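You operate a simulated robot arm through the tools that you are given. There is no shell and no other tool.

Carry out the task below with a simulated robot arm. There is one attempt and no reset: what you move stays moved.

JOB
Fetch the thin brush from the brown side board and set it on the drawing on the top of the small bench. Take the came and leave it on the top of the beige cabinet. Take the plain came on the glass of the light table and put it away on the top of the glazing bench. Take the wide brush from the top of the left bench and leave it on the middle shelf of the shelving. Put the paddle from the top of the wall bench on the roundel on the top of the left bench. Close the colours door. Take the pale brush from the rack by the turntable and put it in the inside of the white tray. The order is free. Set down upright: came.

It is judged by the outcome, as a careful person would: the job done as asked, and still so three seconds after it is handed in. It fails if anything else is knocked over, pushed out of place, dropped, spilled or broken.

ROBOT AND FRAMES
A 6-joint arm with a two-finger gripper on a trunk, on a base that moves. Base frame: it is fixed to the floor where the robot stands at the start and does not move with it; the origin is under the middle of the robot, x ahead of it, y to its left, z up. Lengths are in mm, angles in rad, forces in N, time in s.
With the tool pointing down near the work surface it reaches from about 460 to 820 mm from the robot's upright axis, wherever it stands. Its first joint turns from -2.897 to 2.897 rad. Places, roughly: came (8x2x4 cm) [800, -100, 700]; colours door [1500, 3800, 1900]; drawing (19x22x2 cm) [2000, -2000, 800]; inside of the white tray [3700, 900, 1000]; middle shelf of the shelving [900, -2300, 900]; paddle (17x3x3 cm) [-1200, 1000, 900]; pale brush (15x3x3 cm) [3700, 2400, 1000]; plain came (16x2x2 cm) [900, -300, 700]; roundel (16x18x2 cm) [-900, -300, 800]; thin brush (17x3x3 cm) [500, -200, 700]; top of the beige cabinet [-1300, 3000, 1000]; top of the glazing bench [4200, -2300, 900]; wide brush (17x6x3 cm) [-900, -1300, 800]. Payload 1.66 kg.
The TCP is the grasp point between the finger pads, 16 mm short of the fingertips. In the tool frame z runs along the fingers and y along their closing line. The gripper opens to 111 mm; its body begins 104 mm behind the TCP.
Orientation is that of the tool frame in the base frame, as a unit quaternion [w, x, y, z]. With the fingers straight down and closing along the base's y, the tool's x points along the base's -x, its y along +y and its z along -z.

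CONTROLS
- The arm moves only by the tool arm_command. Its argument "deltas" is a list of rows, each a list of 7 numbers: the shift along the tool's x, y, z in units of 25 mm (1.0 is 25 mm), then the turn, a rotation vector about the tool's x, y, z in units of 8 degrees (1.0 is 8 degrees), then the gripper command, from -1 (fully open) to 1 (shut), values between in proportion. In form: [[x, y, z, ax, ay, az, hand], ...]. A call has 1 to 20 rows; each row shifts and turns the commanded pose from where the row before left it, along the tool's axes as they then stand. A call with a number of a shift or a turn outside -1 to 1 is refused whole. Rows are played at 5 a second. More than 50 mm and 0.15 rad between two rows, or a gripper value outside its range, and nothing of the call is played. Where a pose cannot be reached the arm comes as near as it can. A force on the tool above 40 N (or 10 N above the force at the start of the call, whichever is more), or a blocked arm, ends the call early, and 0.2 s more pass. Each finger travels about 169.8 mm/s and halts on what it meets, pressing with about 23 N; the grip force reading is that of the motor and also rises with nothing between the fingers. The clock runs only during rows and for 0.2 s after the last one: add rows that do not move to give the fingers time. It gives the time, the measured TCP pose, the force on the tool (base axes), the opening and the grip force at its end, in the units of the frame above (readings bear some noise), with the torque about the TCP (base axes, N m) and any sound that the robot's microphone picked up.
- Cameras (640 x 400 px; columns grow to the right, rows downward): "scene" is now at [-27.3, 121.8, 1466]; the picture's right is [-0.99, 0.13, 0.00], its down [0.11, 0.82, -0.57] and it looks along [-0.07, -0.56, -0.82] (base axes); focal length 214 px, centre (320, 200). "wrist" rides on the gripper at [70, 14, -143] in the tool frame; the picture's right is [-0.19, 0.98, 0.00], its down [-0.87, -0.17, -0.47] and it looks along [-0.46, -0.09, 0.88] (tool axes); focal length 230 px, centre (320, 200). There is no depth. A picture from a camera that has moved, and an enlarged one, comes with that camera's place and axes in the base frame and with its lens. The place of the scene camera against the robot may be out by one fixed shift of up to 25 mm in any direction.
- capture(camera): a new picture of that camera. No time passes.
- move_column(by): moves the trunk up (or, below 0, down) by that many mm; the arm and the scene camera ride with it, the base frame stays. It gives what a move gives, with no picture.
- roll_base(legs): drives the robot by 1 to 6 legs, each [ahead, left, turn to the left] in mm, mm and rad, along the robot's own axes; the way and the turn of a leg run together, so that a leg with both is an arc; at most 1500 mm and 3.142 rad a leg. The arm and the cameras ride along, it lands a little off, and it stops where it bumps. It gives what a move gives.
- turn_head(pan, tilt): turns the head with the scene camera to pan (to the left, within 2.094 rad either way) and tilt (down, from -0.506 to 1.204), counted from straight ahead of the robot. It gives what a move gives.
- zoom(camera, box): a new picture of the part [left, top, right, bottom] of that camera's present view, enlarged. No time passes.
- job_done(): hands the job in; it is judged then, once.

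Places have to be worked out from the pictures, the camera data and where the tool is seen. Open the gripper and draw the arm clear of the work before you hand the job in, unless the task says otherwise.

The tools are called after "Request:" by a JSON object that holds its "api" and its "payload". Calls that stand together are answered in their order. arm_command: Moves the arm, as the interface text tells. Its arguments: {"type":"object","properties":{"deltas":{"type":"array","items":{"type":"array","items":{"type":"number"}}}},"required":["deltas"]} The other tools are called the same way: move_column (by) moves the trunk up or down; roll_base (legs) drives the base; turn_head (pan, tilt) turns the head that bears the scene camera; capture (camera) takes a picture; zoom (camera, box) takes an enlarged picture of a part of a camera's view; job_done () hands the job in.

At the start:

```text
t: 0.0
tcp_pos: [336.5, -295.4, 1027.0]
orientation: [0.0, 0.0, 1.0, 0.001]
wrist_force: [-0.4, -0.5, 0.8]
ft_torque: [-0.01, -0.04, 0.0]
grip_width: 110.8
grip_force: 0.0
trunk travel left (down, up): [-50.0, 540.0]
robot x, y, heading: [1.6, 1.5, 0.001]
head pan, tilt (commanded): [-1.7, 0.97]
```

scene: 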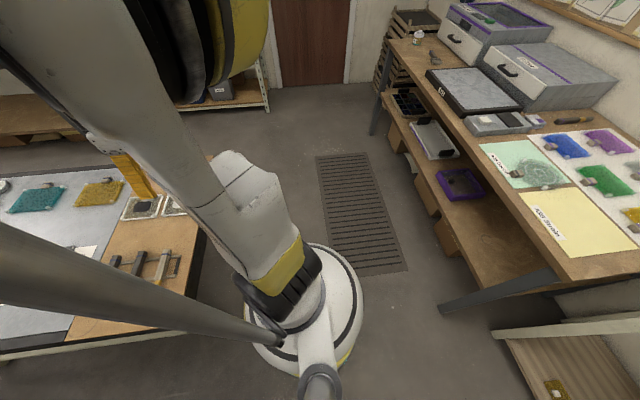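
wrist: 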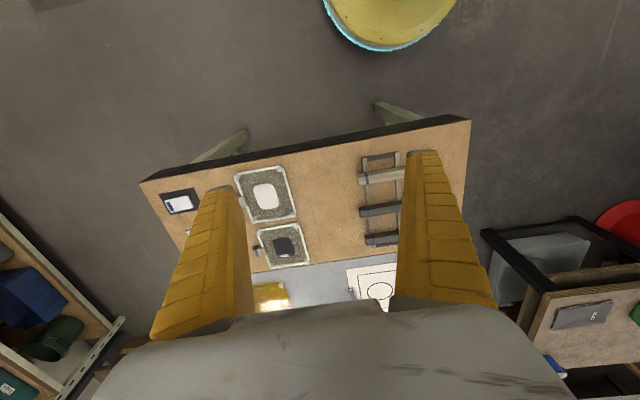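

I'll start by looking around with the head to learn the layout, first straight ahead and down at the light table.

Request:
{"api": "turn_head", "payload": {"pan": -0.2, "tilt": 0.8}}

```text
t: 1.6
tcp_pos: [335.0, -294.3, 1027.3]
orientation: [-0.001, 0.0, 1.0, 0.0]
wrist_force: [0.7, -0.9, -0.5]
ft_torque: [0.02, -0.02, 0.02]
grip_width: 110.9
grip_force: 0.1
trunk travel left (down, up): [-50.0, 540.0]
robot x, y, heading: [-2.2, -2.2, 0.003]
head pan, tilt (commanded): [-0.201, 0.799]
```

Now I take the scene picture in this direction.

Request:
{"api": "capture", "payload": {"camera": "scene"}}

Request:
{"api": "capture", "payload": {"camera": "wrist"}}

```text
taken
camera scene: at [60.9, 176.6, 1479.0], right [-0.2, -0.98, 0.0], down [-0.7, 0.14, -0.7], along [0.68, -0.14, -0.72], focal length 214 px, centre (320, 200)
```

scene: 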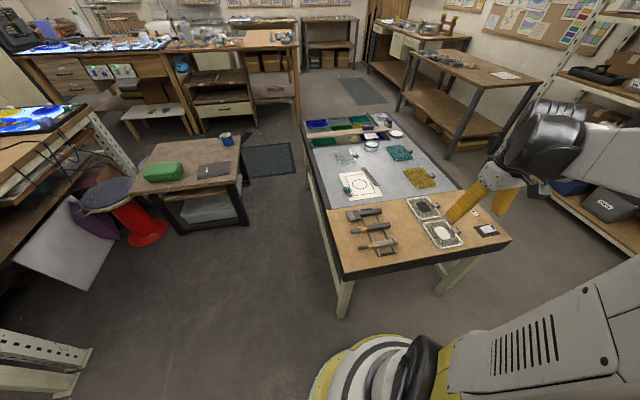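

```text
taken
camera wrist: at [267.2, -281.9, 1170.5], right [0.19, 0.98, 0.0], down [0.87, -0.17, 0.47], along [0.46, -0.09, -0.88], focal length 230 px, centre (320, 200)
```

wrist: 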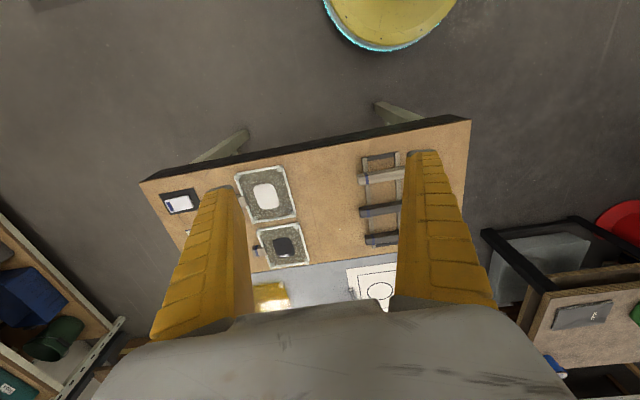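

The light table with its brown side board is ahead. I zoom in for detail on the board and on the glass.

Request:
{"api": "zoom", "payload": {"camera": "scene", "box": [300, 180, 520, 290]}}

Request:
{"api": "zoom", "payload": {"camera": "scene", "box": [290, 100, 470, 212]}}

Request:
{"api": "zoom", "payload": {"camera": "wrist", "box": [140, 120, 480, 320]}}

```text
2.91 times, centred on (410, 235) of scene
camera zoom: at [60.9, 176.6, 1479.0], right [-0.2, -0.98, 0.0], down [-0.7, 0.14, -0.7], along [0.68, -0.14, -0.72], focal length 624 px, centre (58, 98)
```

zoom: 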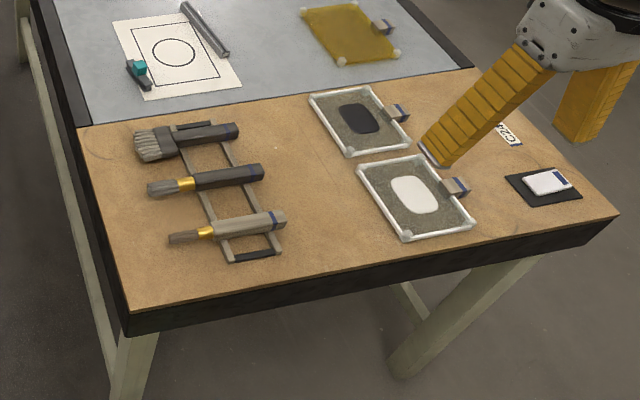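

```text
3.56 times, centred on (380, 156) of scene
camera zoom: at [60.9, 176.6, 1479.0], right [-0.2, -0.98, 0.0], down [-0.7, 0.14, -0.7], along [0.68, -0.14, -0.72], focal length 763 px, centre (107, 356)
```

zoom: 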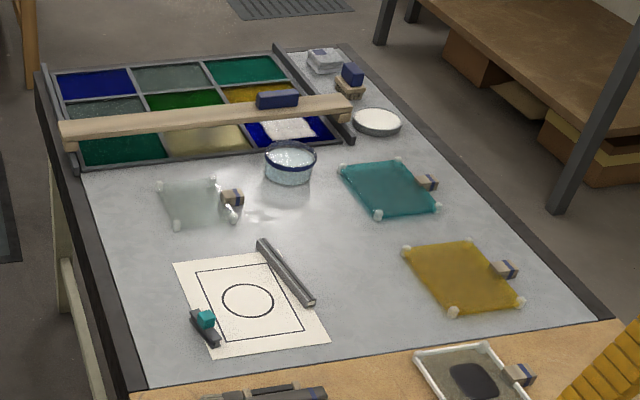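

```text
1.88 times, centred on (310, 220) of wrist
camera zoom: at [267.2, -281.9, 1170.5], right [0.19, 0.98, 0.0], down [0.87, -0.17, 0.47], along [0.46, -0.09, -0.88], focal length 433 px, centre (339, 162)
```

zoom: 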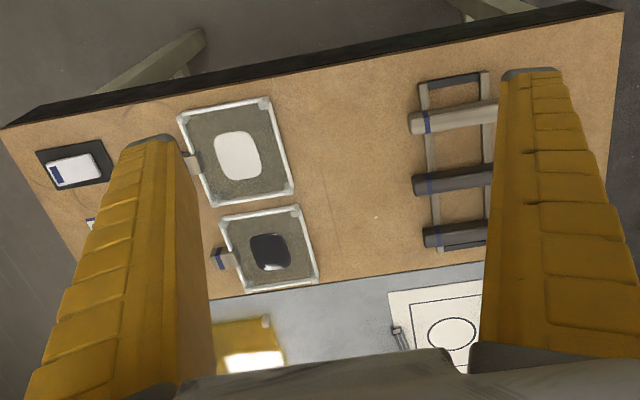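

Three brushes lie on the side board's rack: a wide one, a dark-handled one and a pale-handled one. Before deciding which is "thin", I look closer and survey the rest of the room.

Request:
{"api": "zoom", "payload": {"camera": "scene", "box": [335, 200, 415, 260]}}

Request:
{"api": "zoom", "payload": {"camera": "scene", "box": [0, 0, 320, 200]}}

Request:
{"api": "zoom", "payload": {"camera": "scene", "box": [320, 0, 640, 200]}}

Request:
{"api": "turn_head", "payload": {"pan": 0.8, "tilt": 0.45}}

Request:
{"api": "capture", "payload": {"camera": "scene"}}

Request:
{"api": "turn_head", "payload": {"pan": 1.9, "tilt": 0.45}}

Request:
{"api": "capture", "payload": {"camera": "scene"}}

Request:
{"api": "turn_head", "payload": {"pan": -1.0, "tilt": 0.45}}

Request:
{"api": "capture", "payload": {"camera": "scene"}}

Request:
{"api": "turn_head", "payload": {"pan": -2.0, "tilt": 0.45}}

Request:
{"api": "capture", "payload": {"camera": "scene"}}

```text
6.67 times, centred on (375, 230) of scene
camera zoom: at [60.9, 176.6, 1479.0], right [-0.2, -0.98, 0.0], down [-0.7, 0.14, -0.7], along [0.68, -0.14, -0.72], focal length 1430 px, centre (-47, 0)
```

zoom: 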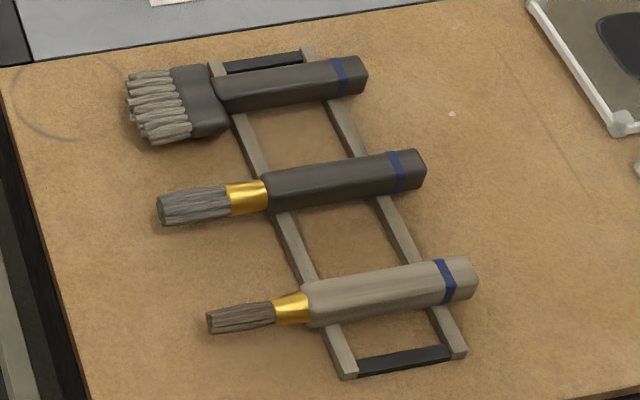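

```text
2.00 times, centred on (160, 100) of scene
camera zoom: at [60.9, 176.6, 1479.0], right [-0.2, -0.98, 0.0], down [-0.7, 0.14, -0.7], along [0.68, -0.14, -0.72], focal length 429 px, centre (640, 400)
```

zoom: 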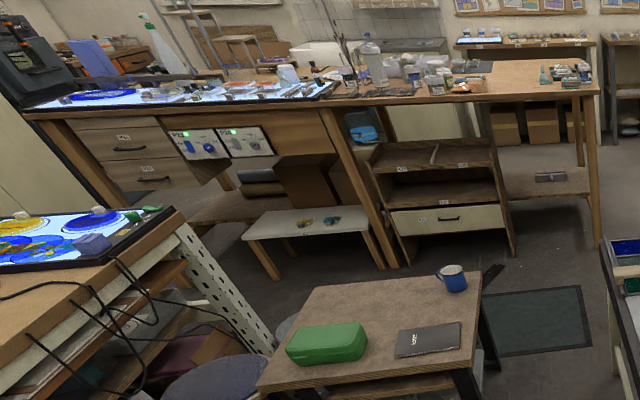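

```text
2.00 times, centred on (480, 100) of scene
camera zoom: at [60.9, 176.6, 1479.0], right [-0.2, -0.98, 0.0], down [-0.7, 0.14, -0.7], along [0.68, -0.14, -0.72], focal length 429 px, centre (0, 400)
```

zoom: 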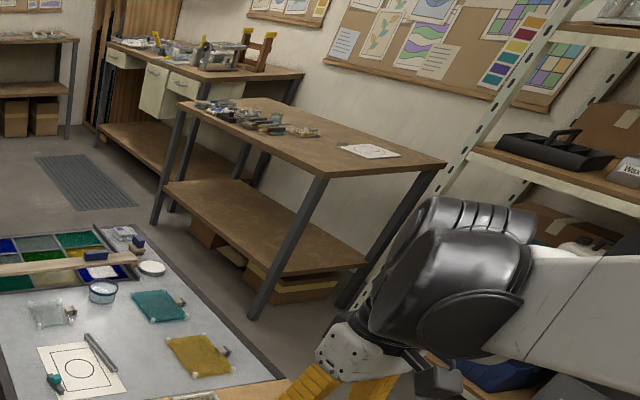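

```text
t: 2.9
tcp_pos: [335.2, -294.6, 1028.2]
orientation: [0.0, 0.0, 1.0, 0.001]
wrist_force: [0.0, -0.6, 0.3]
ft_torque: [0.04, -0.01, 0.03]
grip_width: 111.0
grip_force: 0.1
trunk travel left (down, up): [-50.0, 540.0]
robot x, y, heading: [-3.9, -0.3, -0.002]
head pan, tilt (commanded): [0.799, 0.45]
```

```text
taken
camera scene: at [46.0, 258.5, 1509.4], right [0.72, -0.7, 0.0], down [-0.3, -0.31, -0.9], along [0.63, 0.64, -0.44], focal length 214 px, centre (320, 200)
```

scene: 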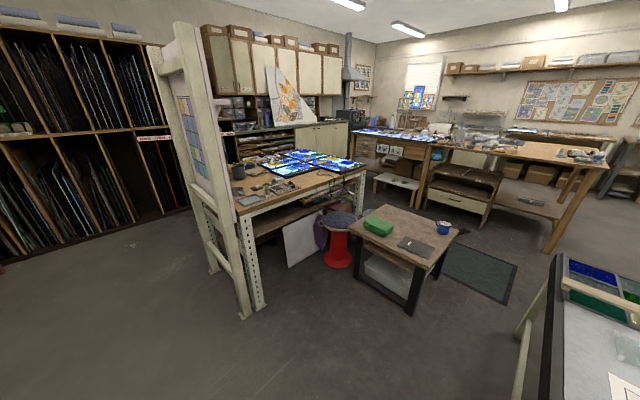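

```text
t: 4.2
tcp_pos: [336.2, -295.6, 1027.1]
orientation: [-0.001, 0.0, 1.0, 0.0]
wrist_force: [-0.6, -0.1, 0.0]
ft_torque: [0.0, 0.01, -0.01]
grip_width: 111.2
grip_force: 0.1
trunk travel left (down, up): [-50.0, 540.0]
robot x, y, heading: [-1.0, 1.2, 0.001]
head pan, tilt (commanded): [1.901, 0.45]
```

```text
taken
camera scene: at [-47.8, 279.7, 1509.4], right [0.95, 0.32, 0.0], down [0.14, -0.41, -0.9], along [-0.29, 0.85, -0.44], focal length 214 px, centre (320, 200)
```

scene: 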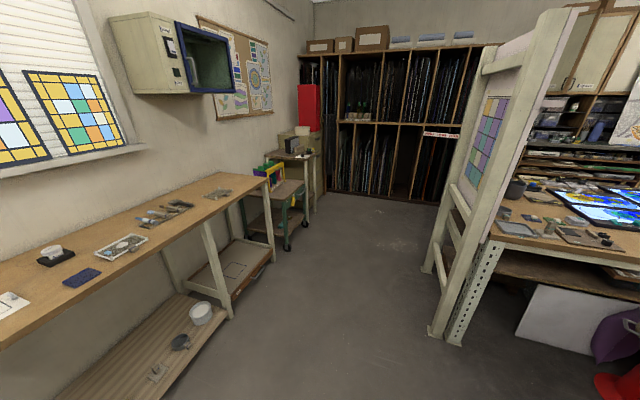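

```text
t: 6.7
tcp_pos: [336.4, -294.9, 1028.4]
orientation: [0.001, 0.0, 1.0, 0.0]
wrist_force: [0.4, 0.1, -0.1]
ft_torque: [0.0, -0.01, 0.01]
grip_width: 110.9
grip_force: 0.2
trunk travel left (down, up): [-50.0, 540.0]
robot x, y, heading: [-0.2, 3.1, -0.003]
head pan, tilt (commanded): [-1.0, 0.45]
```

```text
taken
camera scene: at [31.6, 115.4, 1509.4], right [-0.84, -0.54, 0.0], down [-0.24, 0.37, -0.9], along [0.49, -0.76, -0.44], focal length 214 px, centre (320, 200)
```

scene: 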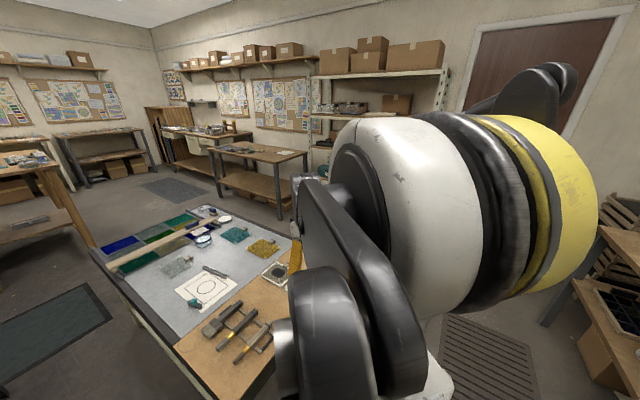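

```text
t: 8.0
tcp_pos: [335.6, -294.5, 1026.6]
orientation: [0.0, 0.0, 1.0, 0.0]
wrist_force: [-0.1, 0.1, -0.5]
ft_torque: [0.03, 0.0, 0.01]
grip_width: 110.6
grip_force: 0.1
trunk travel left (down, up): [-50.0, 540.0]
robot x, y, heading: [-0.9, -0.1, 0.002]
head pan, tilt (commanded): [-2.0, 0.45]
```

```text
taken
camera scene: at [-56.3, 109.1, 1509.4], right [-0.91, 0.42, 0.0], down [0.18, 0.4, -0.9], along [-0.37, -0.82, -0.44], focal length 214 px, centre (320, 200)
```

scene: 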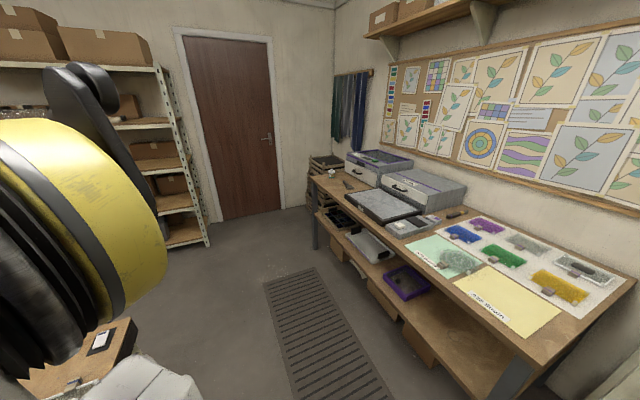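

The left bench is along the wall behind. I zoom on its top to find the wide brush and the roundel.

Request:
{"api": "zoom", "payload": {"camera": "scene", "box": [300, 140, 480, 252]}}

Request:
{"api": "zoom", "payload": {"camera": "scene", "box": [400, 190, 640, 340]}}

Request:
{"api": "turn_head", "payload": {"pan": 2.09, "tilt": 0.7}}

Request:
{"api": "capture", "payload": {"camera": "scene"}}

Request:
{"api": "zoom", "payload": {"camera": "scene", "box": [0, 100, 280, 275]}}

```text
3.56 times, centred on (390, 196) of scene
camera zoom: at [-56.3, 109.1, 1509.4], right [-0.91, 0.42, 0.0], down [0.18, 0.4, -0.9], along [-0.37, -0.82, -0.44], focal length 763 px, centre (71, 214)
```

zoom: 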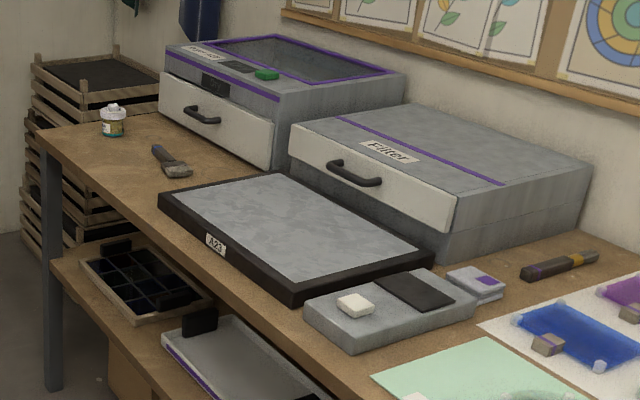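

```text
2.67 times, centred on (520, 265) of scene
camera zoom: at [-56.3, 109.1, 1509.4], right [-0.91, 0.42, 0.0], down [0.18, 0.4, -0.9], along [-0.37, -0.82, -0.44], focal length 572 px, centre (-213, 27)
```

zoom: 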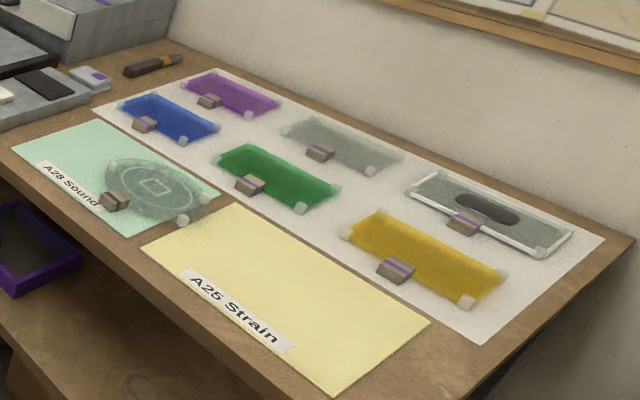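

```text
t: 11.3
tcp_pos: [336.6, -295.8, 1028.1]
orientation: [0.0, 0.0, 1.0, 0.0]
wrist_force: [0.3, 0.6, -0.5]
ft_torque: [0.0, -0.02, 0.03]
grip_width: 110.7
grip_force: 0.1
trunk travel left (down, up): [-50.0, 540.0]
robot x, y, heading: [-0.7, -0.9, -0.003]
head pan, tilt (commanded): [2.089, 0.7]
```

```text
taken
camera scene: at [-60.2, 266.5, 1487.3], right [0.87, 0.5, 0.0], down [0.32, -0.56, -0.76], along [-0.38, 0.66, -0.64], focal length 214 px, centre (320, 200)
```

scene: 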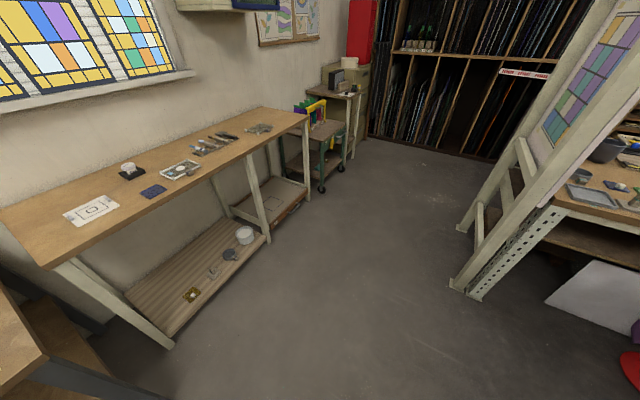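

```text
2.29 times, centred on (140, 188) of scene
camera zoom: at [-60.2, 266.5, 1487.3], right [0.87, 0.5, 0.0], down [0.32, -0.56, -0.76], along [-0.38, 0.66, -0.64], focal length 490 px, centre (731, 229)
```

zoom: 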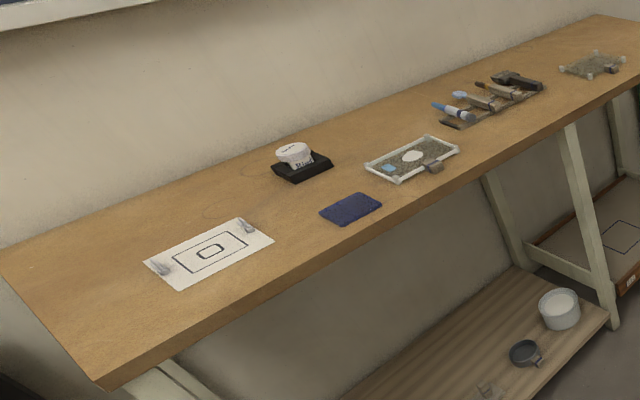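

The rack, paddle, roundel and wide brush locations are roughly confirmed. I start with the came: the light table spans about x 406–1680, y 0 to −738, so I drive to its left side at about [830, 450] facing −y.

Request:
{"api": "roll_base", "payload": {"legs": [[0, 450, 0], [840, 0, 0], [0, 0, -1.571]]}}

Request:
{"api": "turn_head", "payload": {"pan": 0.0, "tilt": 0.9}}

Request:
{"api": "capture", "payload": {"camera": "scene"}}

Request:
{"api": "capture", "payload": {"camera": "wrist"}}

```text
t: 22.0
tcp_pos: [537.3, 127.5, 1027.2]
orientation: [-0.001, 0.715, 0.699, 0.0]
wrist_force: [0.0, 0.0, -0.1]
ft_torque: [0.0, -0.01, 0.0]
grip_width: 110.7
grip_force: 0.0
trunk travel left (down, up): [-50.0, 540.0]
robot x, y, heading: [837.7, 457.5, -1.595]
head pan, tilt (commanded): [2.089, 0.7]
```

```text
t: 24.0
tcp_pos: [537.2, 126.2, 1028.3]
orientation: [0.0, 0.715, 0.699, 0.0]
wrist_force: [-0.4, -0.1, 0.2]
ft_torque: [0.01, 0.03, -0.01]
grip_width: 110.8
grip_force: 0.1
trunk travel left (down, up): [-50.0, 540.0]
robot x, y, heading: [839.5, 452.7, -1.59]
head pan, tilt (commanded): [0.0, 0.901]
```

```text
taken
camera scene: at [1030.5, 399.2, 1471.1], right [-1.0, 0.02, 0.0], down [0.02, 0.78, -0.62], along [-0.01, -0.62, -0.78], focal length 214 px, centre (320, 200)
```

scene: 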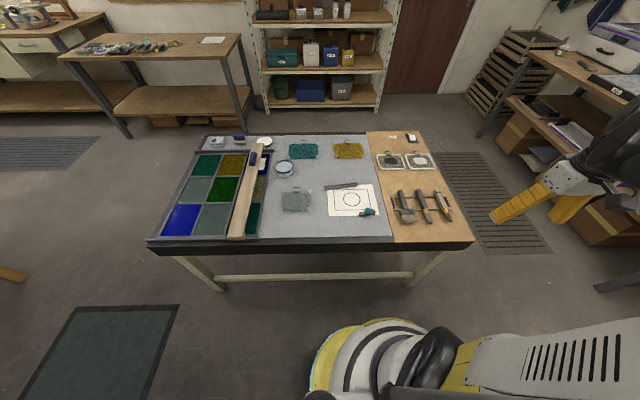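

```text
taken
camera wrist: at [553.3, 195.9, 1170.5], right [0.98, -0.21, 0.0], down [-0.19, -0.86, 0.47], along [-0.1, -0.46, -0.88], focal length 230 px, centre (320, 200)
```

wrist: 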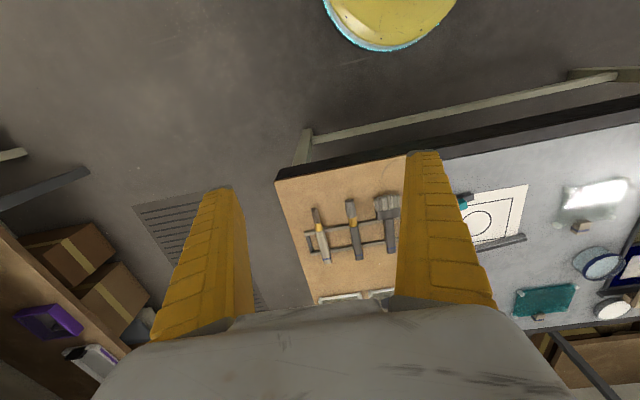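

I zoom on the came and drawing sheet from this side.

Request:
{"api": "zoom", "payload": {"camera": "scene", "box": [280, 150, 400, 225]}}

Request:
{"api": "zoom", "payload": {"camera": "scene", "box": [370, 165, 466, 225]}}

Request:
{"api": "zoom", "payload": {"camera": "scene", "box": [240, 0, 420, 112]}}

Request:
{"api": "zoom", "payload": {"camera": "scene", "box": [0, 0, 250, 156]}}

```text
5.33 times, centred on (340, 188) of scene
camera zoom: at [1030.5, 399.2, 1471.1], right [-1.0, 0.02, 0.0], down [0.02, 0.78, -0.62], along [-0.01, -0.62, -0.78], focal length 1144 px, centre (213, 267)
```

zoom: 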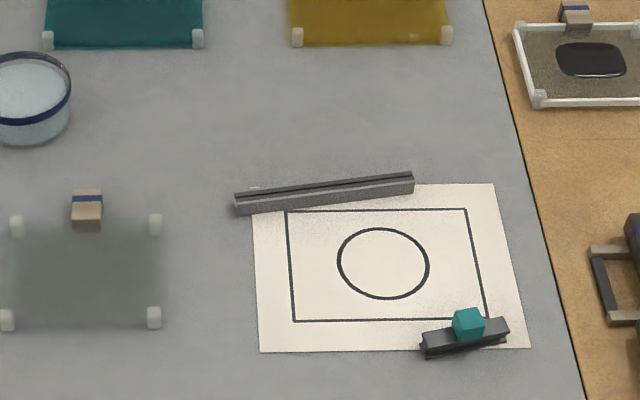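

```text
6.67 times, centred on (418, 195) of scene
camera zoom: at [1030.5, 399.2, 1471.1], right [-1.0, 0.02, 0.0], down [0.02, 0.78, -0.62], along [-0.01, -0.62, -0.78], focal length 1430 px, centre (-333, 233)
```

zoom: 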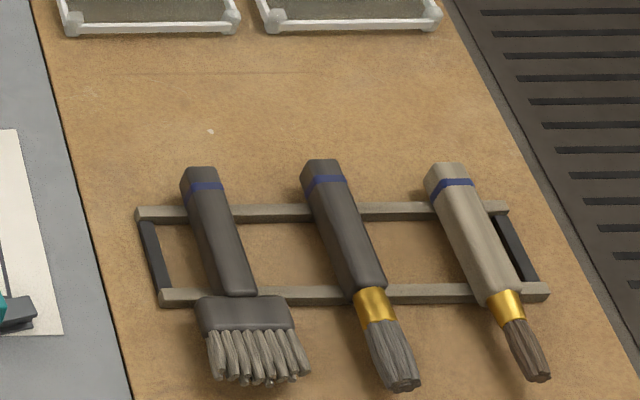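

```text
3.56 times, centred on (330, 56) of scene
camera zoom: at [1030.5, 399.2, 1471.1], right [-1.0, 0.02, 0.0], down [0.02, 0.78, -0.62], along [-0.01, -0.62, -0.78], focal length 763 px, centre (284, 712)
```

zoom: 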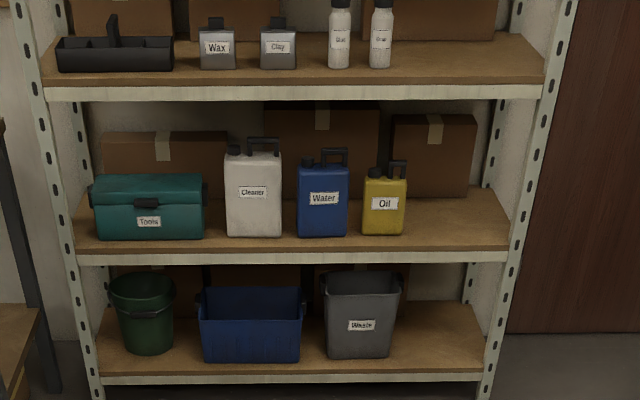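

```text
2.56 times, centred on (125, 78) of scene
camera zoom: at [1030.5, 399.2, 1471.1], right [-1.0, 0.02, 0.0], down [0.02, 0.78, -0.62], along [-0.01, -0.62, -0.78], focal length 549 px, centre (819, 512)
```

zoom: 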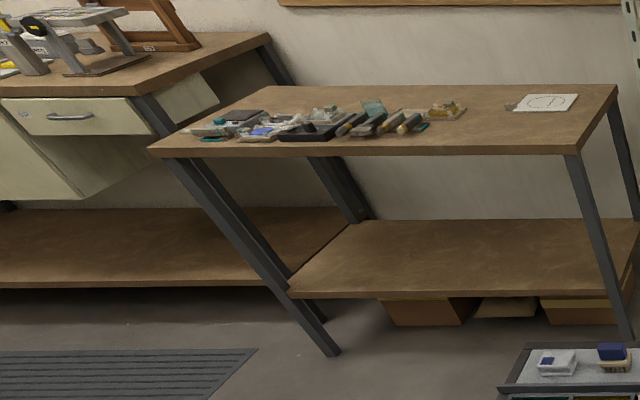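

The came (H-profile with teal block on top) sits at about [817, −122], running about 15° off the x axis. I move the open gripper above it, then yaw about +75° so the fingers close across it.

Request:
{"api": "arm_command", "payload": {"deltas": [[-0.81, 0.95, 0.4, 0, 0, 0, -1], [-0.81, 0.95, 0.4, 0, 0, 0, -1], [-0.81, 0.95, 0.4, 0, 0, 0, -1], [-0.81, 0.95, 0.4, 0, 0, 0, -1], [-0.81, 0.95, 0.4, 0, 0, 0, -1], [-0.81, 0.95, 0.4, 0, 0, 0, -1], [-0.81, 0.95, 0.4, 0, 0, 0, -1], [-0.81, 0.95, 0.4, 0, 0, 0, -1], [-0.81, 0.95, 0.4, 0, 0, 0, -1], [-0.81, 0.95, 0.4, 0, 0, 0, -1], [-0.82, 0.96, 0.4, 0, 0, 0, -1], [-0.82, 0.96, 0.4, 0, 0, 0, -1], [0, 0, 0, 0, 0, 0.95, -1], [0, 0, 0, 0, 0, 0.95, -1], [0, 0, 0, 0, 0, 0.95, -1], [0, 0, 0, 0, 0, 0.95, -1], [0, 0, 0, 0, 0, 0.95, -1], [0, 0, 0, 0, 0, 0.95, -1], [0, 0, 0, 0, 0, 0.95, -1], [0, 0, 0, 0, 0, 0.95, -1]]}}

Request:
{"api": "arm_command", "payload": {"deltas": [[0, 0, 0, 0, 0, 0.95, -1], [0, 0, 0, 0, 0, 0.95, -1], [0, 0, 0, 0, 0, 0, -1], [0, 0, 0, 0, 0, 0, -1]]}}

Request:
{"api": "capture", "payload": {"camera": "wrist"}}

Request:
{"api": "capture", "payload": {"camera": "scene"}}

```text
t: 28.2
tcp_pos: [818.3, -123.0, 907.9]
orientation: [-0.001, 0.971, 0.24, 0.0]
wrist_force: [-0.2, -1.4, -0.5]
ft_torque: [-0.02, -0.07, 0.02]
grip_width: 110.8
grip_force: 0.1
trunk travel left (down, up): [-50.0, 540.0]
robot x, y, heading: [838.6, 456.0, -1.591]
head pan, tilt (commanded): [0.0, 0.901]
```

```text
t: 29.2
tcp_pos: [818.3, -122.2, 906.3]
orientation: [0.0, 0.994, 0.112, 0.0]
wrist_force: [0.7, 0.1, -0.2]
ft_torque: [-0.03, -0.01, 0.01]
grip_width: 111.0
grip_force: 0.1
trunk travel left (down, up): [-50.0, 540.0]
robot x, y, heading: [839.8, 456.9, -1.601]
head pan, tilt (commanded): [0.0, 0.901]
```

```text
taken
camera wrist: at [889.8, -120.8, 1050.2], right [0.03, -1.0, 0.0], down [-0.88, -0.03, 0.47], along [-0.47, -0.01, -0.88], focal length 230 px, centre (320, 200)
```

wrist: 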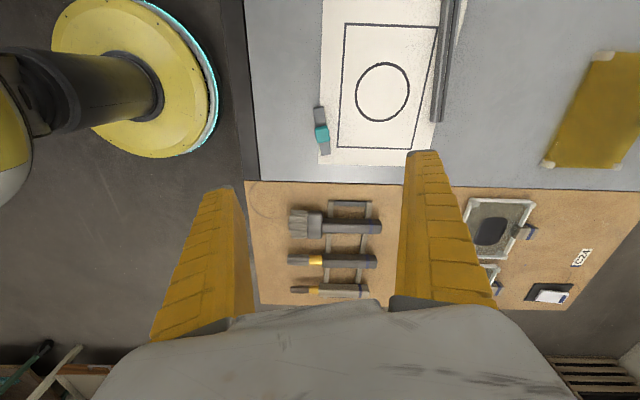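

```text
taken
camera scene: at [1030.4, 399.2, 1471.1], right [-1.0, 0.02, 0.0], down [0.02, 0.78, -0.62], along [-0.01, -0.62, -0.78], focal length 214 px, centre (320, 200)
```

scene: 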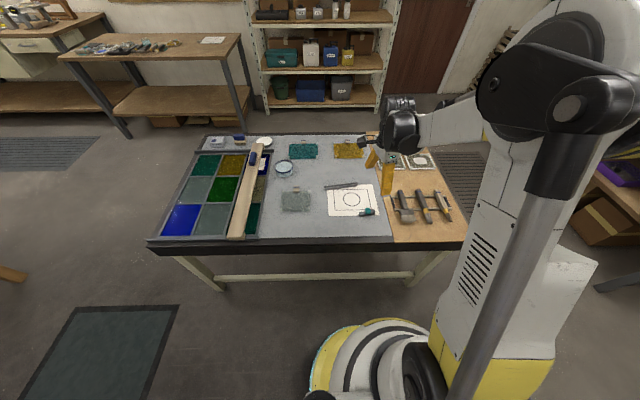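

The wrist view puts the came near [824, −124], close to the estimate. I zoom to refine its angle and centre.

Request:
{"api": "zoom", "payload": {"camera": "wrist", "box": [272, 95, 372, 160]}}

Request:
{"api": "zoom", "payload": {"camera": "wrist", "box": [270, 185, 400, 305]}}

```text
6.15 times, centred on (322, 128) of wrist
camera zoom: at [889.8, -120.8, 1050.2], right [0.03, -1.0, 0.0], down [-0.88, -0.03, 0.47], along [-0.47, -0.01, -0.88], focal length 1416 px, centre (308, 646)
```

zoom: 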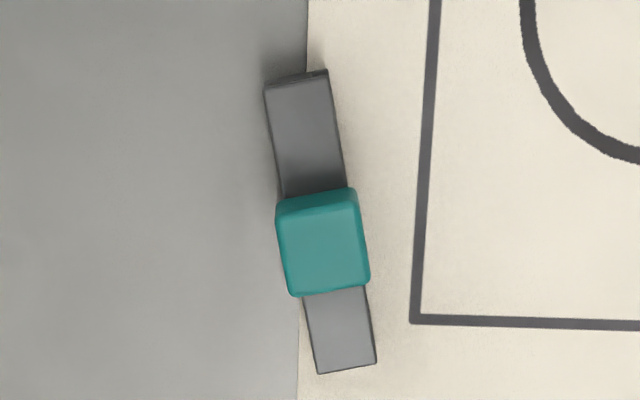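

```text
3.33 times, centred on (335, 245) of wrist
camera zoom: at [889.8, -120.8, 1050.2], right [0.03, -1.0, 0.0], down [-0.88, -0.03, 0.47], along [-0.47, -0.01, -0.88], focal length 767 px, centre (270, 50)
```

zoom: 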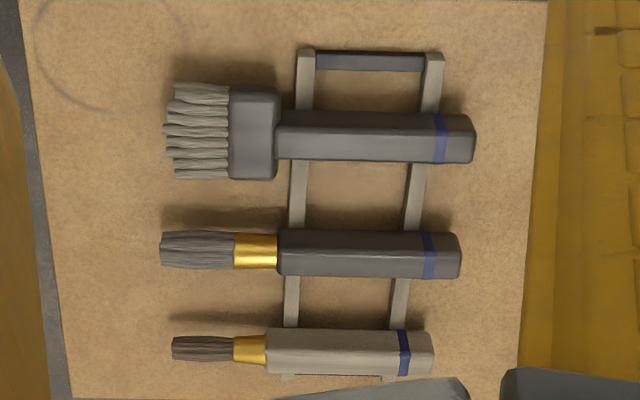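

Finger line is already aligned with the came's cross direction. I shift a few mm and lower to z≈820, then take another wrist view to triangulate heights.

Request:
{"api": "arm_command", "payload": {"deltas": [[0.08, 0.19, 0.7, 0, 0, 0, -1], [0, 0, 0.7, 0, 0, 0, -1], [0, 0, 0.7, 0, 0, 0, -1], [0, 0, 0.7, 0, 0, 0, -1], [0, 0, 0.65, 0, 0, 0, -1], [0, 0, 0, 0, 0, 0, -1], [0, 0, 0, 0, 0, 0, -1]]}}

Request:
{"api": "zoom", "payload": {"camera": "wrist", "box": [220, 75, 420, 200]}}

```text
t: 30.8
tcp_pos: [819.9, -126.6, 822.3]
orientation: [0.0, 0.994, 0.111, 0.0]
wrist_force: [1.0, 1.0, 1.0]
ft_torque: [0.0, 0.01, -0.01]
grip_width: 111.0
grip_force: 0.1
trunk travel left (down, up): [-50.0, 540.0]
robot x, y, heading: [838.5, 454.0, -1.593]
head pan, tilt (commanded): [0.0, 0.901]
```

```text
3.20 times, centred on (320, 138) of wrist
camera zoom: at [891.9, -124.6, 964.1], right [0.03, -1.0, 0.0], down [-0.88, -0.03, 0.47], along [-0.47, -0.01, -0.88], focal length 736 px, centre (320, 400)
```

zoom: 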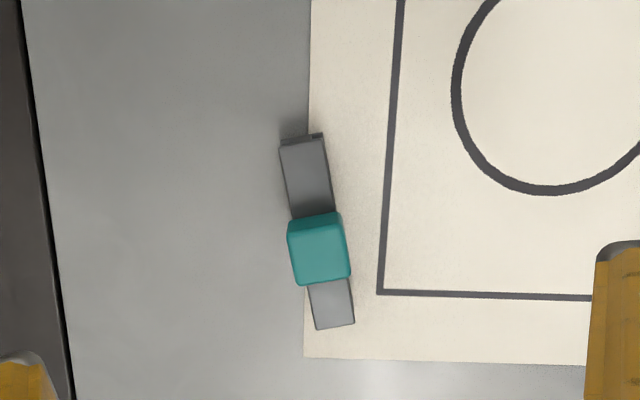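

Heights still somewhat uncertain (bar top ~690–705), so I lower to z≈765 and look again.

Request:
{"api": "arm_command", "payload": {"deltas": [[0, 0, 0.75, 0, 0, 0, -1], [0, 0, 0.75, 0, 0, 0, -1], [0, 0, 0.75, 0, 0, 0, -1], [0, 0, 0, 0, 0, 0, -1], [0, 0, 0, 0, 0, 0, -1]]}}

Request:
{"api": "zoom", "payload": {"camera": "wrist", "box": [200, 80, 440, 230]}}

Request:
{"api": "zoom", "payload": {"camera": "scene", "box": [300, 150, 430, 230]}}

```text
t: 32.0
tcp_pos: [819.9, -125.5, 764.1]
orientation: [0.0, 0.994, 0.112, 0.001]
wrist_force: [0.1, 0.3, 0.1]
ft_torque: [0.0, -0.02, -0.04]
grip_width: 111.0
grip_force: 0.0
trunk travel left (down, up): [-50.0, 540.0]
robot x, y, heading: [838.4, 456.8, -1.594]
head pan, tilt (commanded): [0.0, 0.901]
```

```text
2.67 times, centred on (320, 155) of wrist
camera zoom: at [892.2, -124.3, 906.6], right [0.03, -1.0, 0.0], down [-0.88, -0.03, 0.47], along [-0.47, -0.01, -0.88], focal length 614 px, centre (320, 320)
```

zoom: 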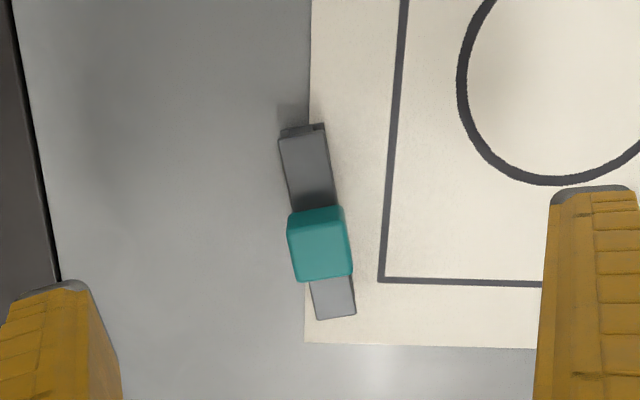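

```text
4.92 times, centred on (365, 190) of scene
camera zoom: at [1030.4, 399.3, 1471.1], right [-1.0, 0.02, 0.0], down [0.02, 0.78, -0.62], along [-0.01, -0.62, -0.78], focal length 1056 px, centre (98, 249)
```

zoom: 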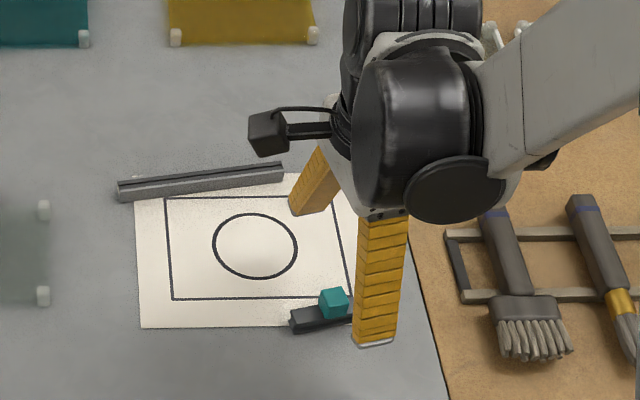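

Triangulating: table surface ≈ 688, bar top ≈ 703, teal block top ≈ 720, block centre ≈ [819, −126.5], directly below the TCP. I lower 50 mm to z≈714 and close on the teal block.

Request:
{"api": "arm_command", "payload": {"deltas": [[0, 0.04, 0.5, 0, 0, 0, -1], [0, 0, 0.5, 0, 0, 0, -1], [0, 0, 0.5, 0, 0, 0, -1], [0, 0, 0.5, 0, 0, 0, -1], [0, 0, 0, 0, 0, 0, -1], [0, 0, 0, 0, 0, 0, -1]]}}

Request:
{"api": "zoom", "payload": {"camera": "wrist", "box": [180, 80, 460, 255]}}

Request:
{"api": "zoom", "payload": {"camera": "scene", "box": [320, 165, 420, 228]}}

```text
t: 33.4
tcp_pos: [821.9, -127.5, 713.9]
orientation: [0.0, 0.994, 0.11, 0.0]
wrist_force: [-0.2, 0.1, 0.4]
ft_torque: [0.03, -0.01, 0.02]
grip_width: 111.1
grip_force: 0.0
trunk travel left (down, up): [-50.0, 540.0]
robot x, y, heading: [840.0, 455.6, -1.589]
head pan, tilt (commanded): [0.0, 0.901]
```

```text
2.29 times, centred on (320, 168) of wrist
camera zoom: at [893.6, -125.4, 856.8], right [0.03, -1.0, 0.0], down [-0.88, -0.03, 0.47], along [-0.47, -0.01, -0.88], focal length 526 px, centre (320, 274)
```

zoom: 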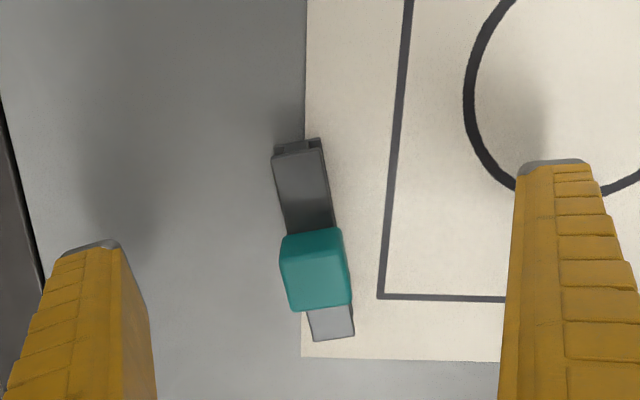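

```text
6.35 times, centred on (370, 196) of scene
camera zoom: at [1030.4, 399.3, 1471.1], right [-1.0, 0.02, 0.0], down [0.02, 0.78, -0.62], along [-0.01, -0.62, -0.78], focal length 1362 px, centre (2, 222)
```

zoom: 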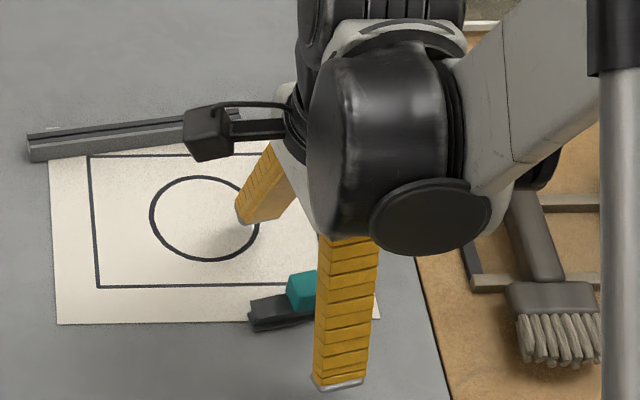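

The fingers straddle the came with the teal block centred. Closing the gripper.

Request:
{"api": "arm_command", "payload": {"deltas": [[0, 0, 0, 0, 0, 0, 1], [0, 0, 0, 0, 0, 0, 1], [0, 0, 0, 0, 0, 0, 1], [0, 0, 0, 0, 0, 0, 1], [0, 0, 0, 0, 0, 0, 1]]}}

Request:
{"api": "zoom", "payload": {"camera": "wrist", "box": [180, 80, 460, 255]}}

```text
t: 34.6
tcp_pos: [821.5, -127.0, 714.3]
orientation: [0.0, 0.994, 0.111, 0.0]
wrist_force: [-0.4, 1.6, 2.9]
ft_torque: [0.0, 0.04, 0.0]
grip_width: 16.5
grip_force: 23.1
trunk travel left (down, up): [-50.0, 540.0]
robot x, y, heading: [835.7, 455.7, -1.592]
head pan, tilt (commanded): [0.0, 0.901]
```

```text
2.29 times, centred on (320, 168) of wrist
camera zoom: at [893.5, -125.2, 857.1], right [0.03, -1.0, 0.0], down [-0.88, -0.03, 0.47], along [-0.47, -0.01, -0.88], focal length 526 px, centre (320, 274)
```

zoom: 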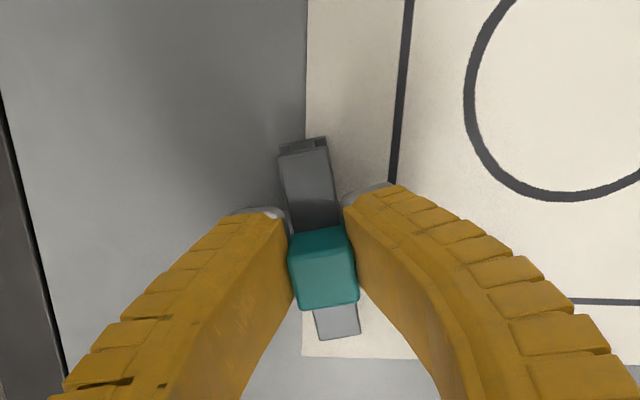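

Gripped at 16.5 mm on the teal block. I lift straight up 250 mm and check.

Request:
{"api": "arm_command", "payload": {"deltas": [[0, 0, -0.4, 0, 0, 0, 1], [0, 0, -1, 0, 0, 0, 1], [0, 0, -1, 0, 0, 0, 1], [0, 0, -1, 0, 0, 0, 1], [0, 0, -1, 0, 0, 0, 1], [0, 0, -1, 0, 0, 0, 1], [0, 0, -1, 0, 0, 0, 1], [0, 0, -1, 0, 0, 0, 1], [0, 0, -1, 0, 0, 0, 1], [0, 0, -1, 0, 0, 0, 1], [0, 0, -1, 0, 0, 0, 1], [0, 0, 0, 0, 0, 0, 1], [0, 0, 0, 0, 0, 0, 1]]}}

Request:
{"api": "capture", "payload": {"camera": "wrist"}}

Request:
{"api": "capture", "payload": {"camera": "scene"}}

```text
t: 37.4
tcp_pos: [822.2, -128.1, 975.2]
orientation: [0.0, 0.994, 0.111, 0.0]
wrist_force: [-0.2, -0.3, -1.0]
ft_torque: [0.03, -0.02, 0.03]
grip_width: 14.7
grip_force: 22.9
trunk travel left (down, up): [-50.0, 540.0]
robot x, y, heading: [841.1, 453.8, -1.589]
head pan, tilt (commanded): [0.0, 0.901]
```

```text
taken
camera wrist: at [893.4, -125.6, 1117.5], right [0.03, -1.0, 0.0], down [-0.88, -0.03, 0.47], along [-0.47, -0.01, -0.88], focal length 230 px, centre (320, 200)
```

wrist: 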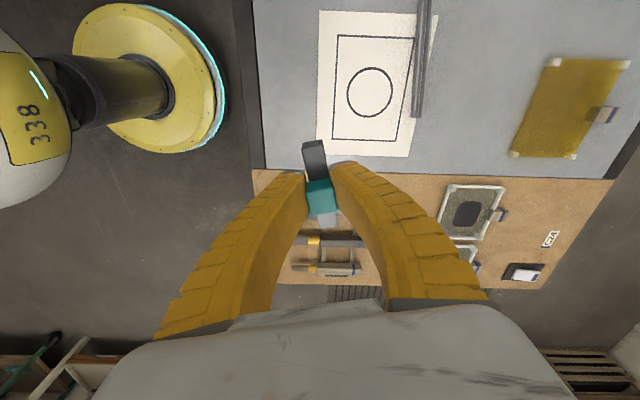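

```text
taken
camera scene: at [1030.4, 399.1, 1471.1], right [-1.0, 0.02, 0.0], down [0.02, 0.78, -0.62], along [-0.01, -0.62, -0.78], focal length 214 px, centre (320, 200)
```

scene: 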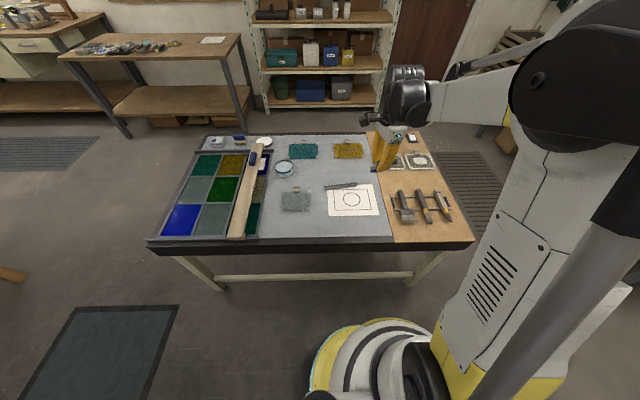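

The came is securely held. I tuck the arm in a bit and raise it, then drive left out of the table area, turn around and head up the aisle toward the beige cabinet.

Request:
{"api": "arm_command", "payload": {"deltas": [[0.2, -0.86, -0.8, 0, 0, 0, 1], [0.2, -0.86, -0.8, 0, 0, 0, 1], [0.2, -0.86, -0.8, 0, 0, 0, 1], [0.2, -0.86, -0.8, 0, 0, 0, 1], [0.2, -0.86, -0.8, 0, 0, 0, 1], [0, 0, -0.8, 0, 0, 0, 1], [0, 0, 0, 0, 0, 0, 1]]}}

Request:
{"api": "roll_base", "payload": {"legs": [[0, -900, 0], [0, 0, 3.14], [900, 0, 0]]}}

Request:
{"api": "turn_head", "payload": {"pan": 0.3, "tilt": 0.45}}

Request:
{"api": "capture", "payload": {"camera": "scene"}}

```text
t: 39.0
tcp_pos: [821.9, -14.7, 1096.8]
orientation: [0.001, 0.994, 0.11, -0.001]
wrist_force: [0.0, 0.3, -0.6]
ft_torque: [0.0, -0.01, 0.0]
grip_width: 14.6
grip_force: 23.0
trunk travel left (down, up): [-50.0, 540.0]
robot x, y, heading: [842.5, 457.5, -1.593]
head pan, tilt (commanded): [0.0, 0.901]
```

```text
t: 55.3
tcp_pos: [-26.9, 1830.5, 1097.0]
orientation: [0.0, -0.124, 0.992, 0.001]
wrist_force: [-0.4, 0.7, -1.0]
ft_torque: [0.02, 0.04, -0.03]
grip_width: 14.8
grip_force: 22.5
trunk travel left (down, up): [-50.0, 540.0]
robot x, y, heading: [-33.3, 1357.9, 1.573]
head pan, tilt (commanded): [0.0, 0.901]
```

```text
t: 56.2
tcp_pos: [-26.7, 1831.2, 1095.7]
orientation: [0.001, -0.123, 0.992, -0.001]
wrist_force: [0.3, 0.5, -1.2]
ft_torque: [0.02, 0.01, -0.05]
grip_width: 14.7
grip_force: 22.1
trunk travel left (down, up): [-50.0, 540.0]
robot x, y, heading: [-30.9, 1360.5, 1.577]
head pan, tilt (commanded): [0.3, 0.45]
```

```text
taken
camera scene: at [-247.8, 1428.2, 1509.4], right [0.95, 0.3, 0.0], down [0.13, -0.42, -0.9], along [-0.27, 0.86, -0.44], focal length 214 px, centre (320, 200)
```

scene: 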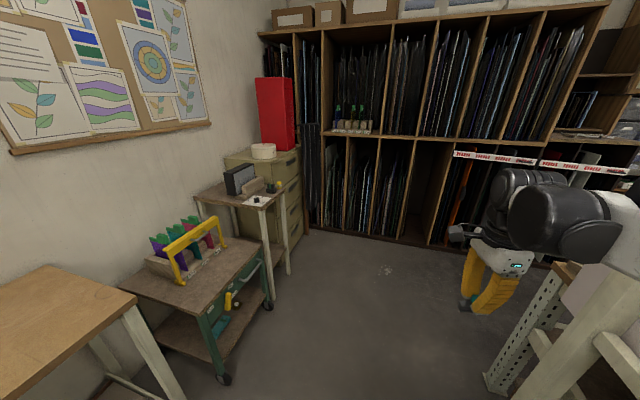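

I see the green trolley, a small table with a dark device, and behind it the beige cabinet with a cream bowl and a red box on top. Zooming for free space on top.

Request:
{"api": "zoom", "payload": {"camera": "scene", "box": [180, 70, 340, 170]}}

Request:
{"api": "zoom", "payload": {"camera": "scene", "box": [100, 130, 340, 400]}}

```text
4.00 times, centred on (260, 120) of scene
camera zoom: at [-247.8, 1428.2, 1509.4], right [0.95, 0.3, 0.0], down [0.13, -0.42, -0.9], along [-0.27, 0.86, -0.44], focal length 858 px, centre (560, 520)
```

zoom: 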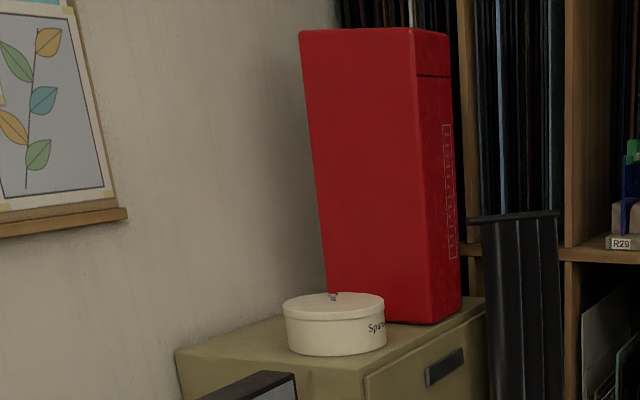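

```text
1.48 times, centred on (220, 265) of scene
camera zoom: at [-247.8, 1428.2, 1509.4], right [0.95, 0.3, 0.0], down [0.13, -0.42, -0.9], along [-0.27, 0.86, -0.44], focal length 318 px, centre (468, 104)
```

zoom: 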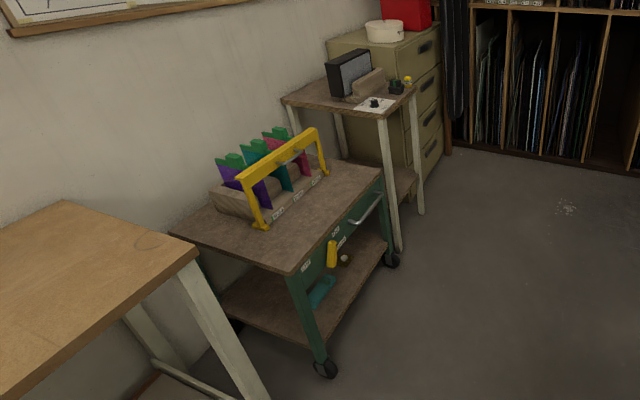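

The cabinet's drawer side faces +x, so I'll approach it from there. I raise the trunk 150 mm for clearance and drive to about [−250, 2950], turning to face −x.

Request:
{"api": "move_column", "payload": {"by": 150}}

Request:
{"api": "roll_base", "payload": {"legs": [[1300, 0, 0], [290, 220, 0], [0, 0, 1.57]]}}

Request:
{"api": "turn_head", "payload": {"pan": 0.0, "tilt": 0.5}}

Request:
{"api": "capture", "payload": {"camera": "scene"}}

```text
t: 57.9
tcp_pos: [-26.4, 1831.1, 1246.3]
orientation: [-0.001, -0.124, 0.992, 0.0]
wrist_force: [0.7, -0.3, -0.3]
ft_torque: [0.0, 0.01, -0.02]
grip_width: 14.3
grip_force: 22.9
trunk travel left (down, up): [-200.0, 390.0]
robot x, y, heading: [-31.8, 1359.5, 1.573]
head pan, tilt (commanded): [0.3, 0.45]
```

```text
t: 70.4
tcp_pos: [-741.4, 2955.8, 1246.1]
orientation: [-0.001, 0.8, -0.6, 0.0]
wrist_force: [1.1, -0.4, -1.0]
ft_torque: [-0.04, -0.02, 0.01]
grip_width: 14.3
grip_force: 23.3
trunk travel left (down, up): [-200.0, 390.0]
robot x, y, heading: [-268.6, 2966.1, -3.105]
head pan, tilt (commanded): [0.3, 0.45]
```

```text
t: 71.2
tcp_pos: [-739.2, 2955.8, 1245.9]
orientation: [0.0, 0.799, -0.601, 0.0]
wrist_force: [0.8, 0.2, -1.5]
ft_torque: [0.01, -0.02, 0.01]
grip_width: 14.7
grip_force: 23.2
trunk travel left (down, up): [-200.0, 390.0]
robot x, y, heading: [-270.4, 2966.8, -3.107]
head pan, tilt (commanded): [0.0, 0.499]
```

```text
taken
camera scene: at [-330.1, 2777.5, 1655.0], right [-0.04, 1.0, 0.0], down [0.48, 0.02, -0.88], along [-0.88, -0.03, -0.48], focal length 214 px, centre (320, 200)
```

scene: 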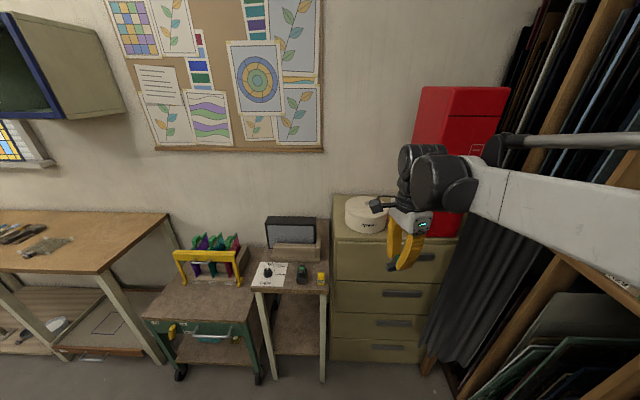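

Cabinet front face is at x≈−1080, y≈2810–3350, top z≈1050. Zooming on the top to choose a free spot.

Request:
{"api": "zoom", "payload": {"camera": "scene", "box": [310, 170, 500, 289]}}

Request:
{"api": "capture", "payload": {"camera": "wrist"}}

```text
3.36 times, centred on (405, 230) of scene
camera zoom: at [-330.1, 2777.5, 1655.0], right [-0.04, 1.0, 0.0], down [0.48, 0.02, -0.88], along [-0.88, -0.03, -0.48], focal length 721 px, centre (34, 101)
```

zoom: 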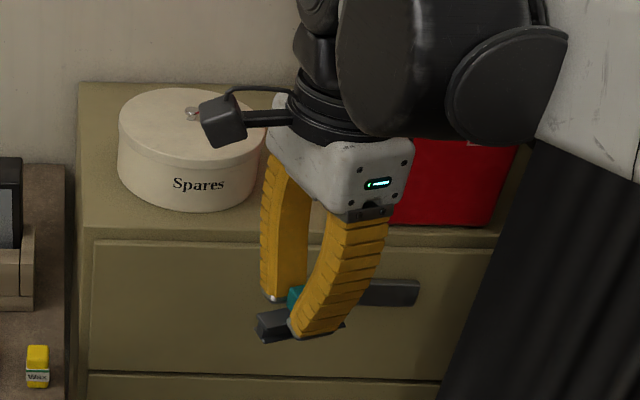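

```text
taken
camera wrist: at [-733.2, 2885.6, 1388.9], right [-1.0, -0.09, 0.0], down [-0.08, 0.88, 0.47], along [-0.04, 0.47, -0.88], focal length 230 px, centre (320, 200)
```

wrist: 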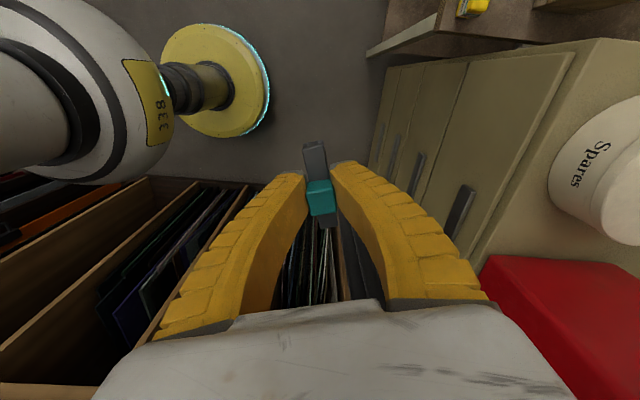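

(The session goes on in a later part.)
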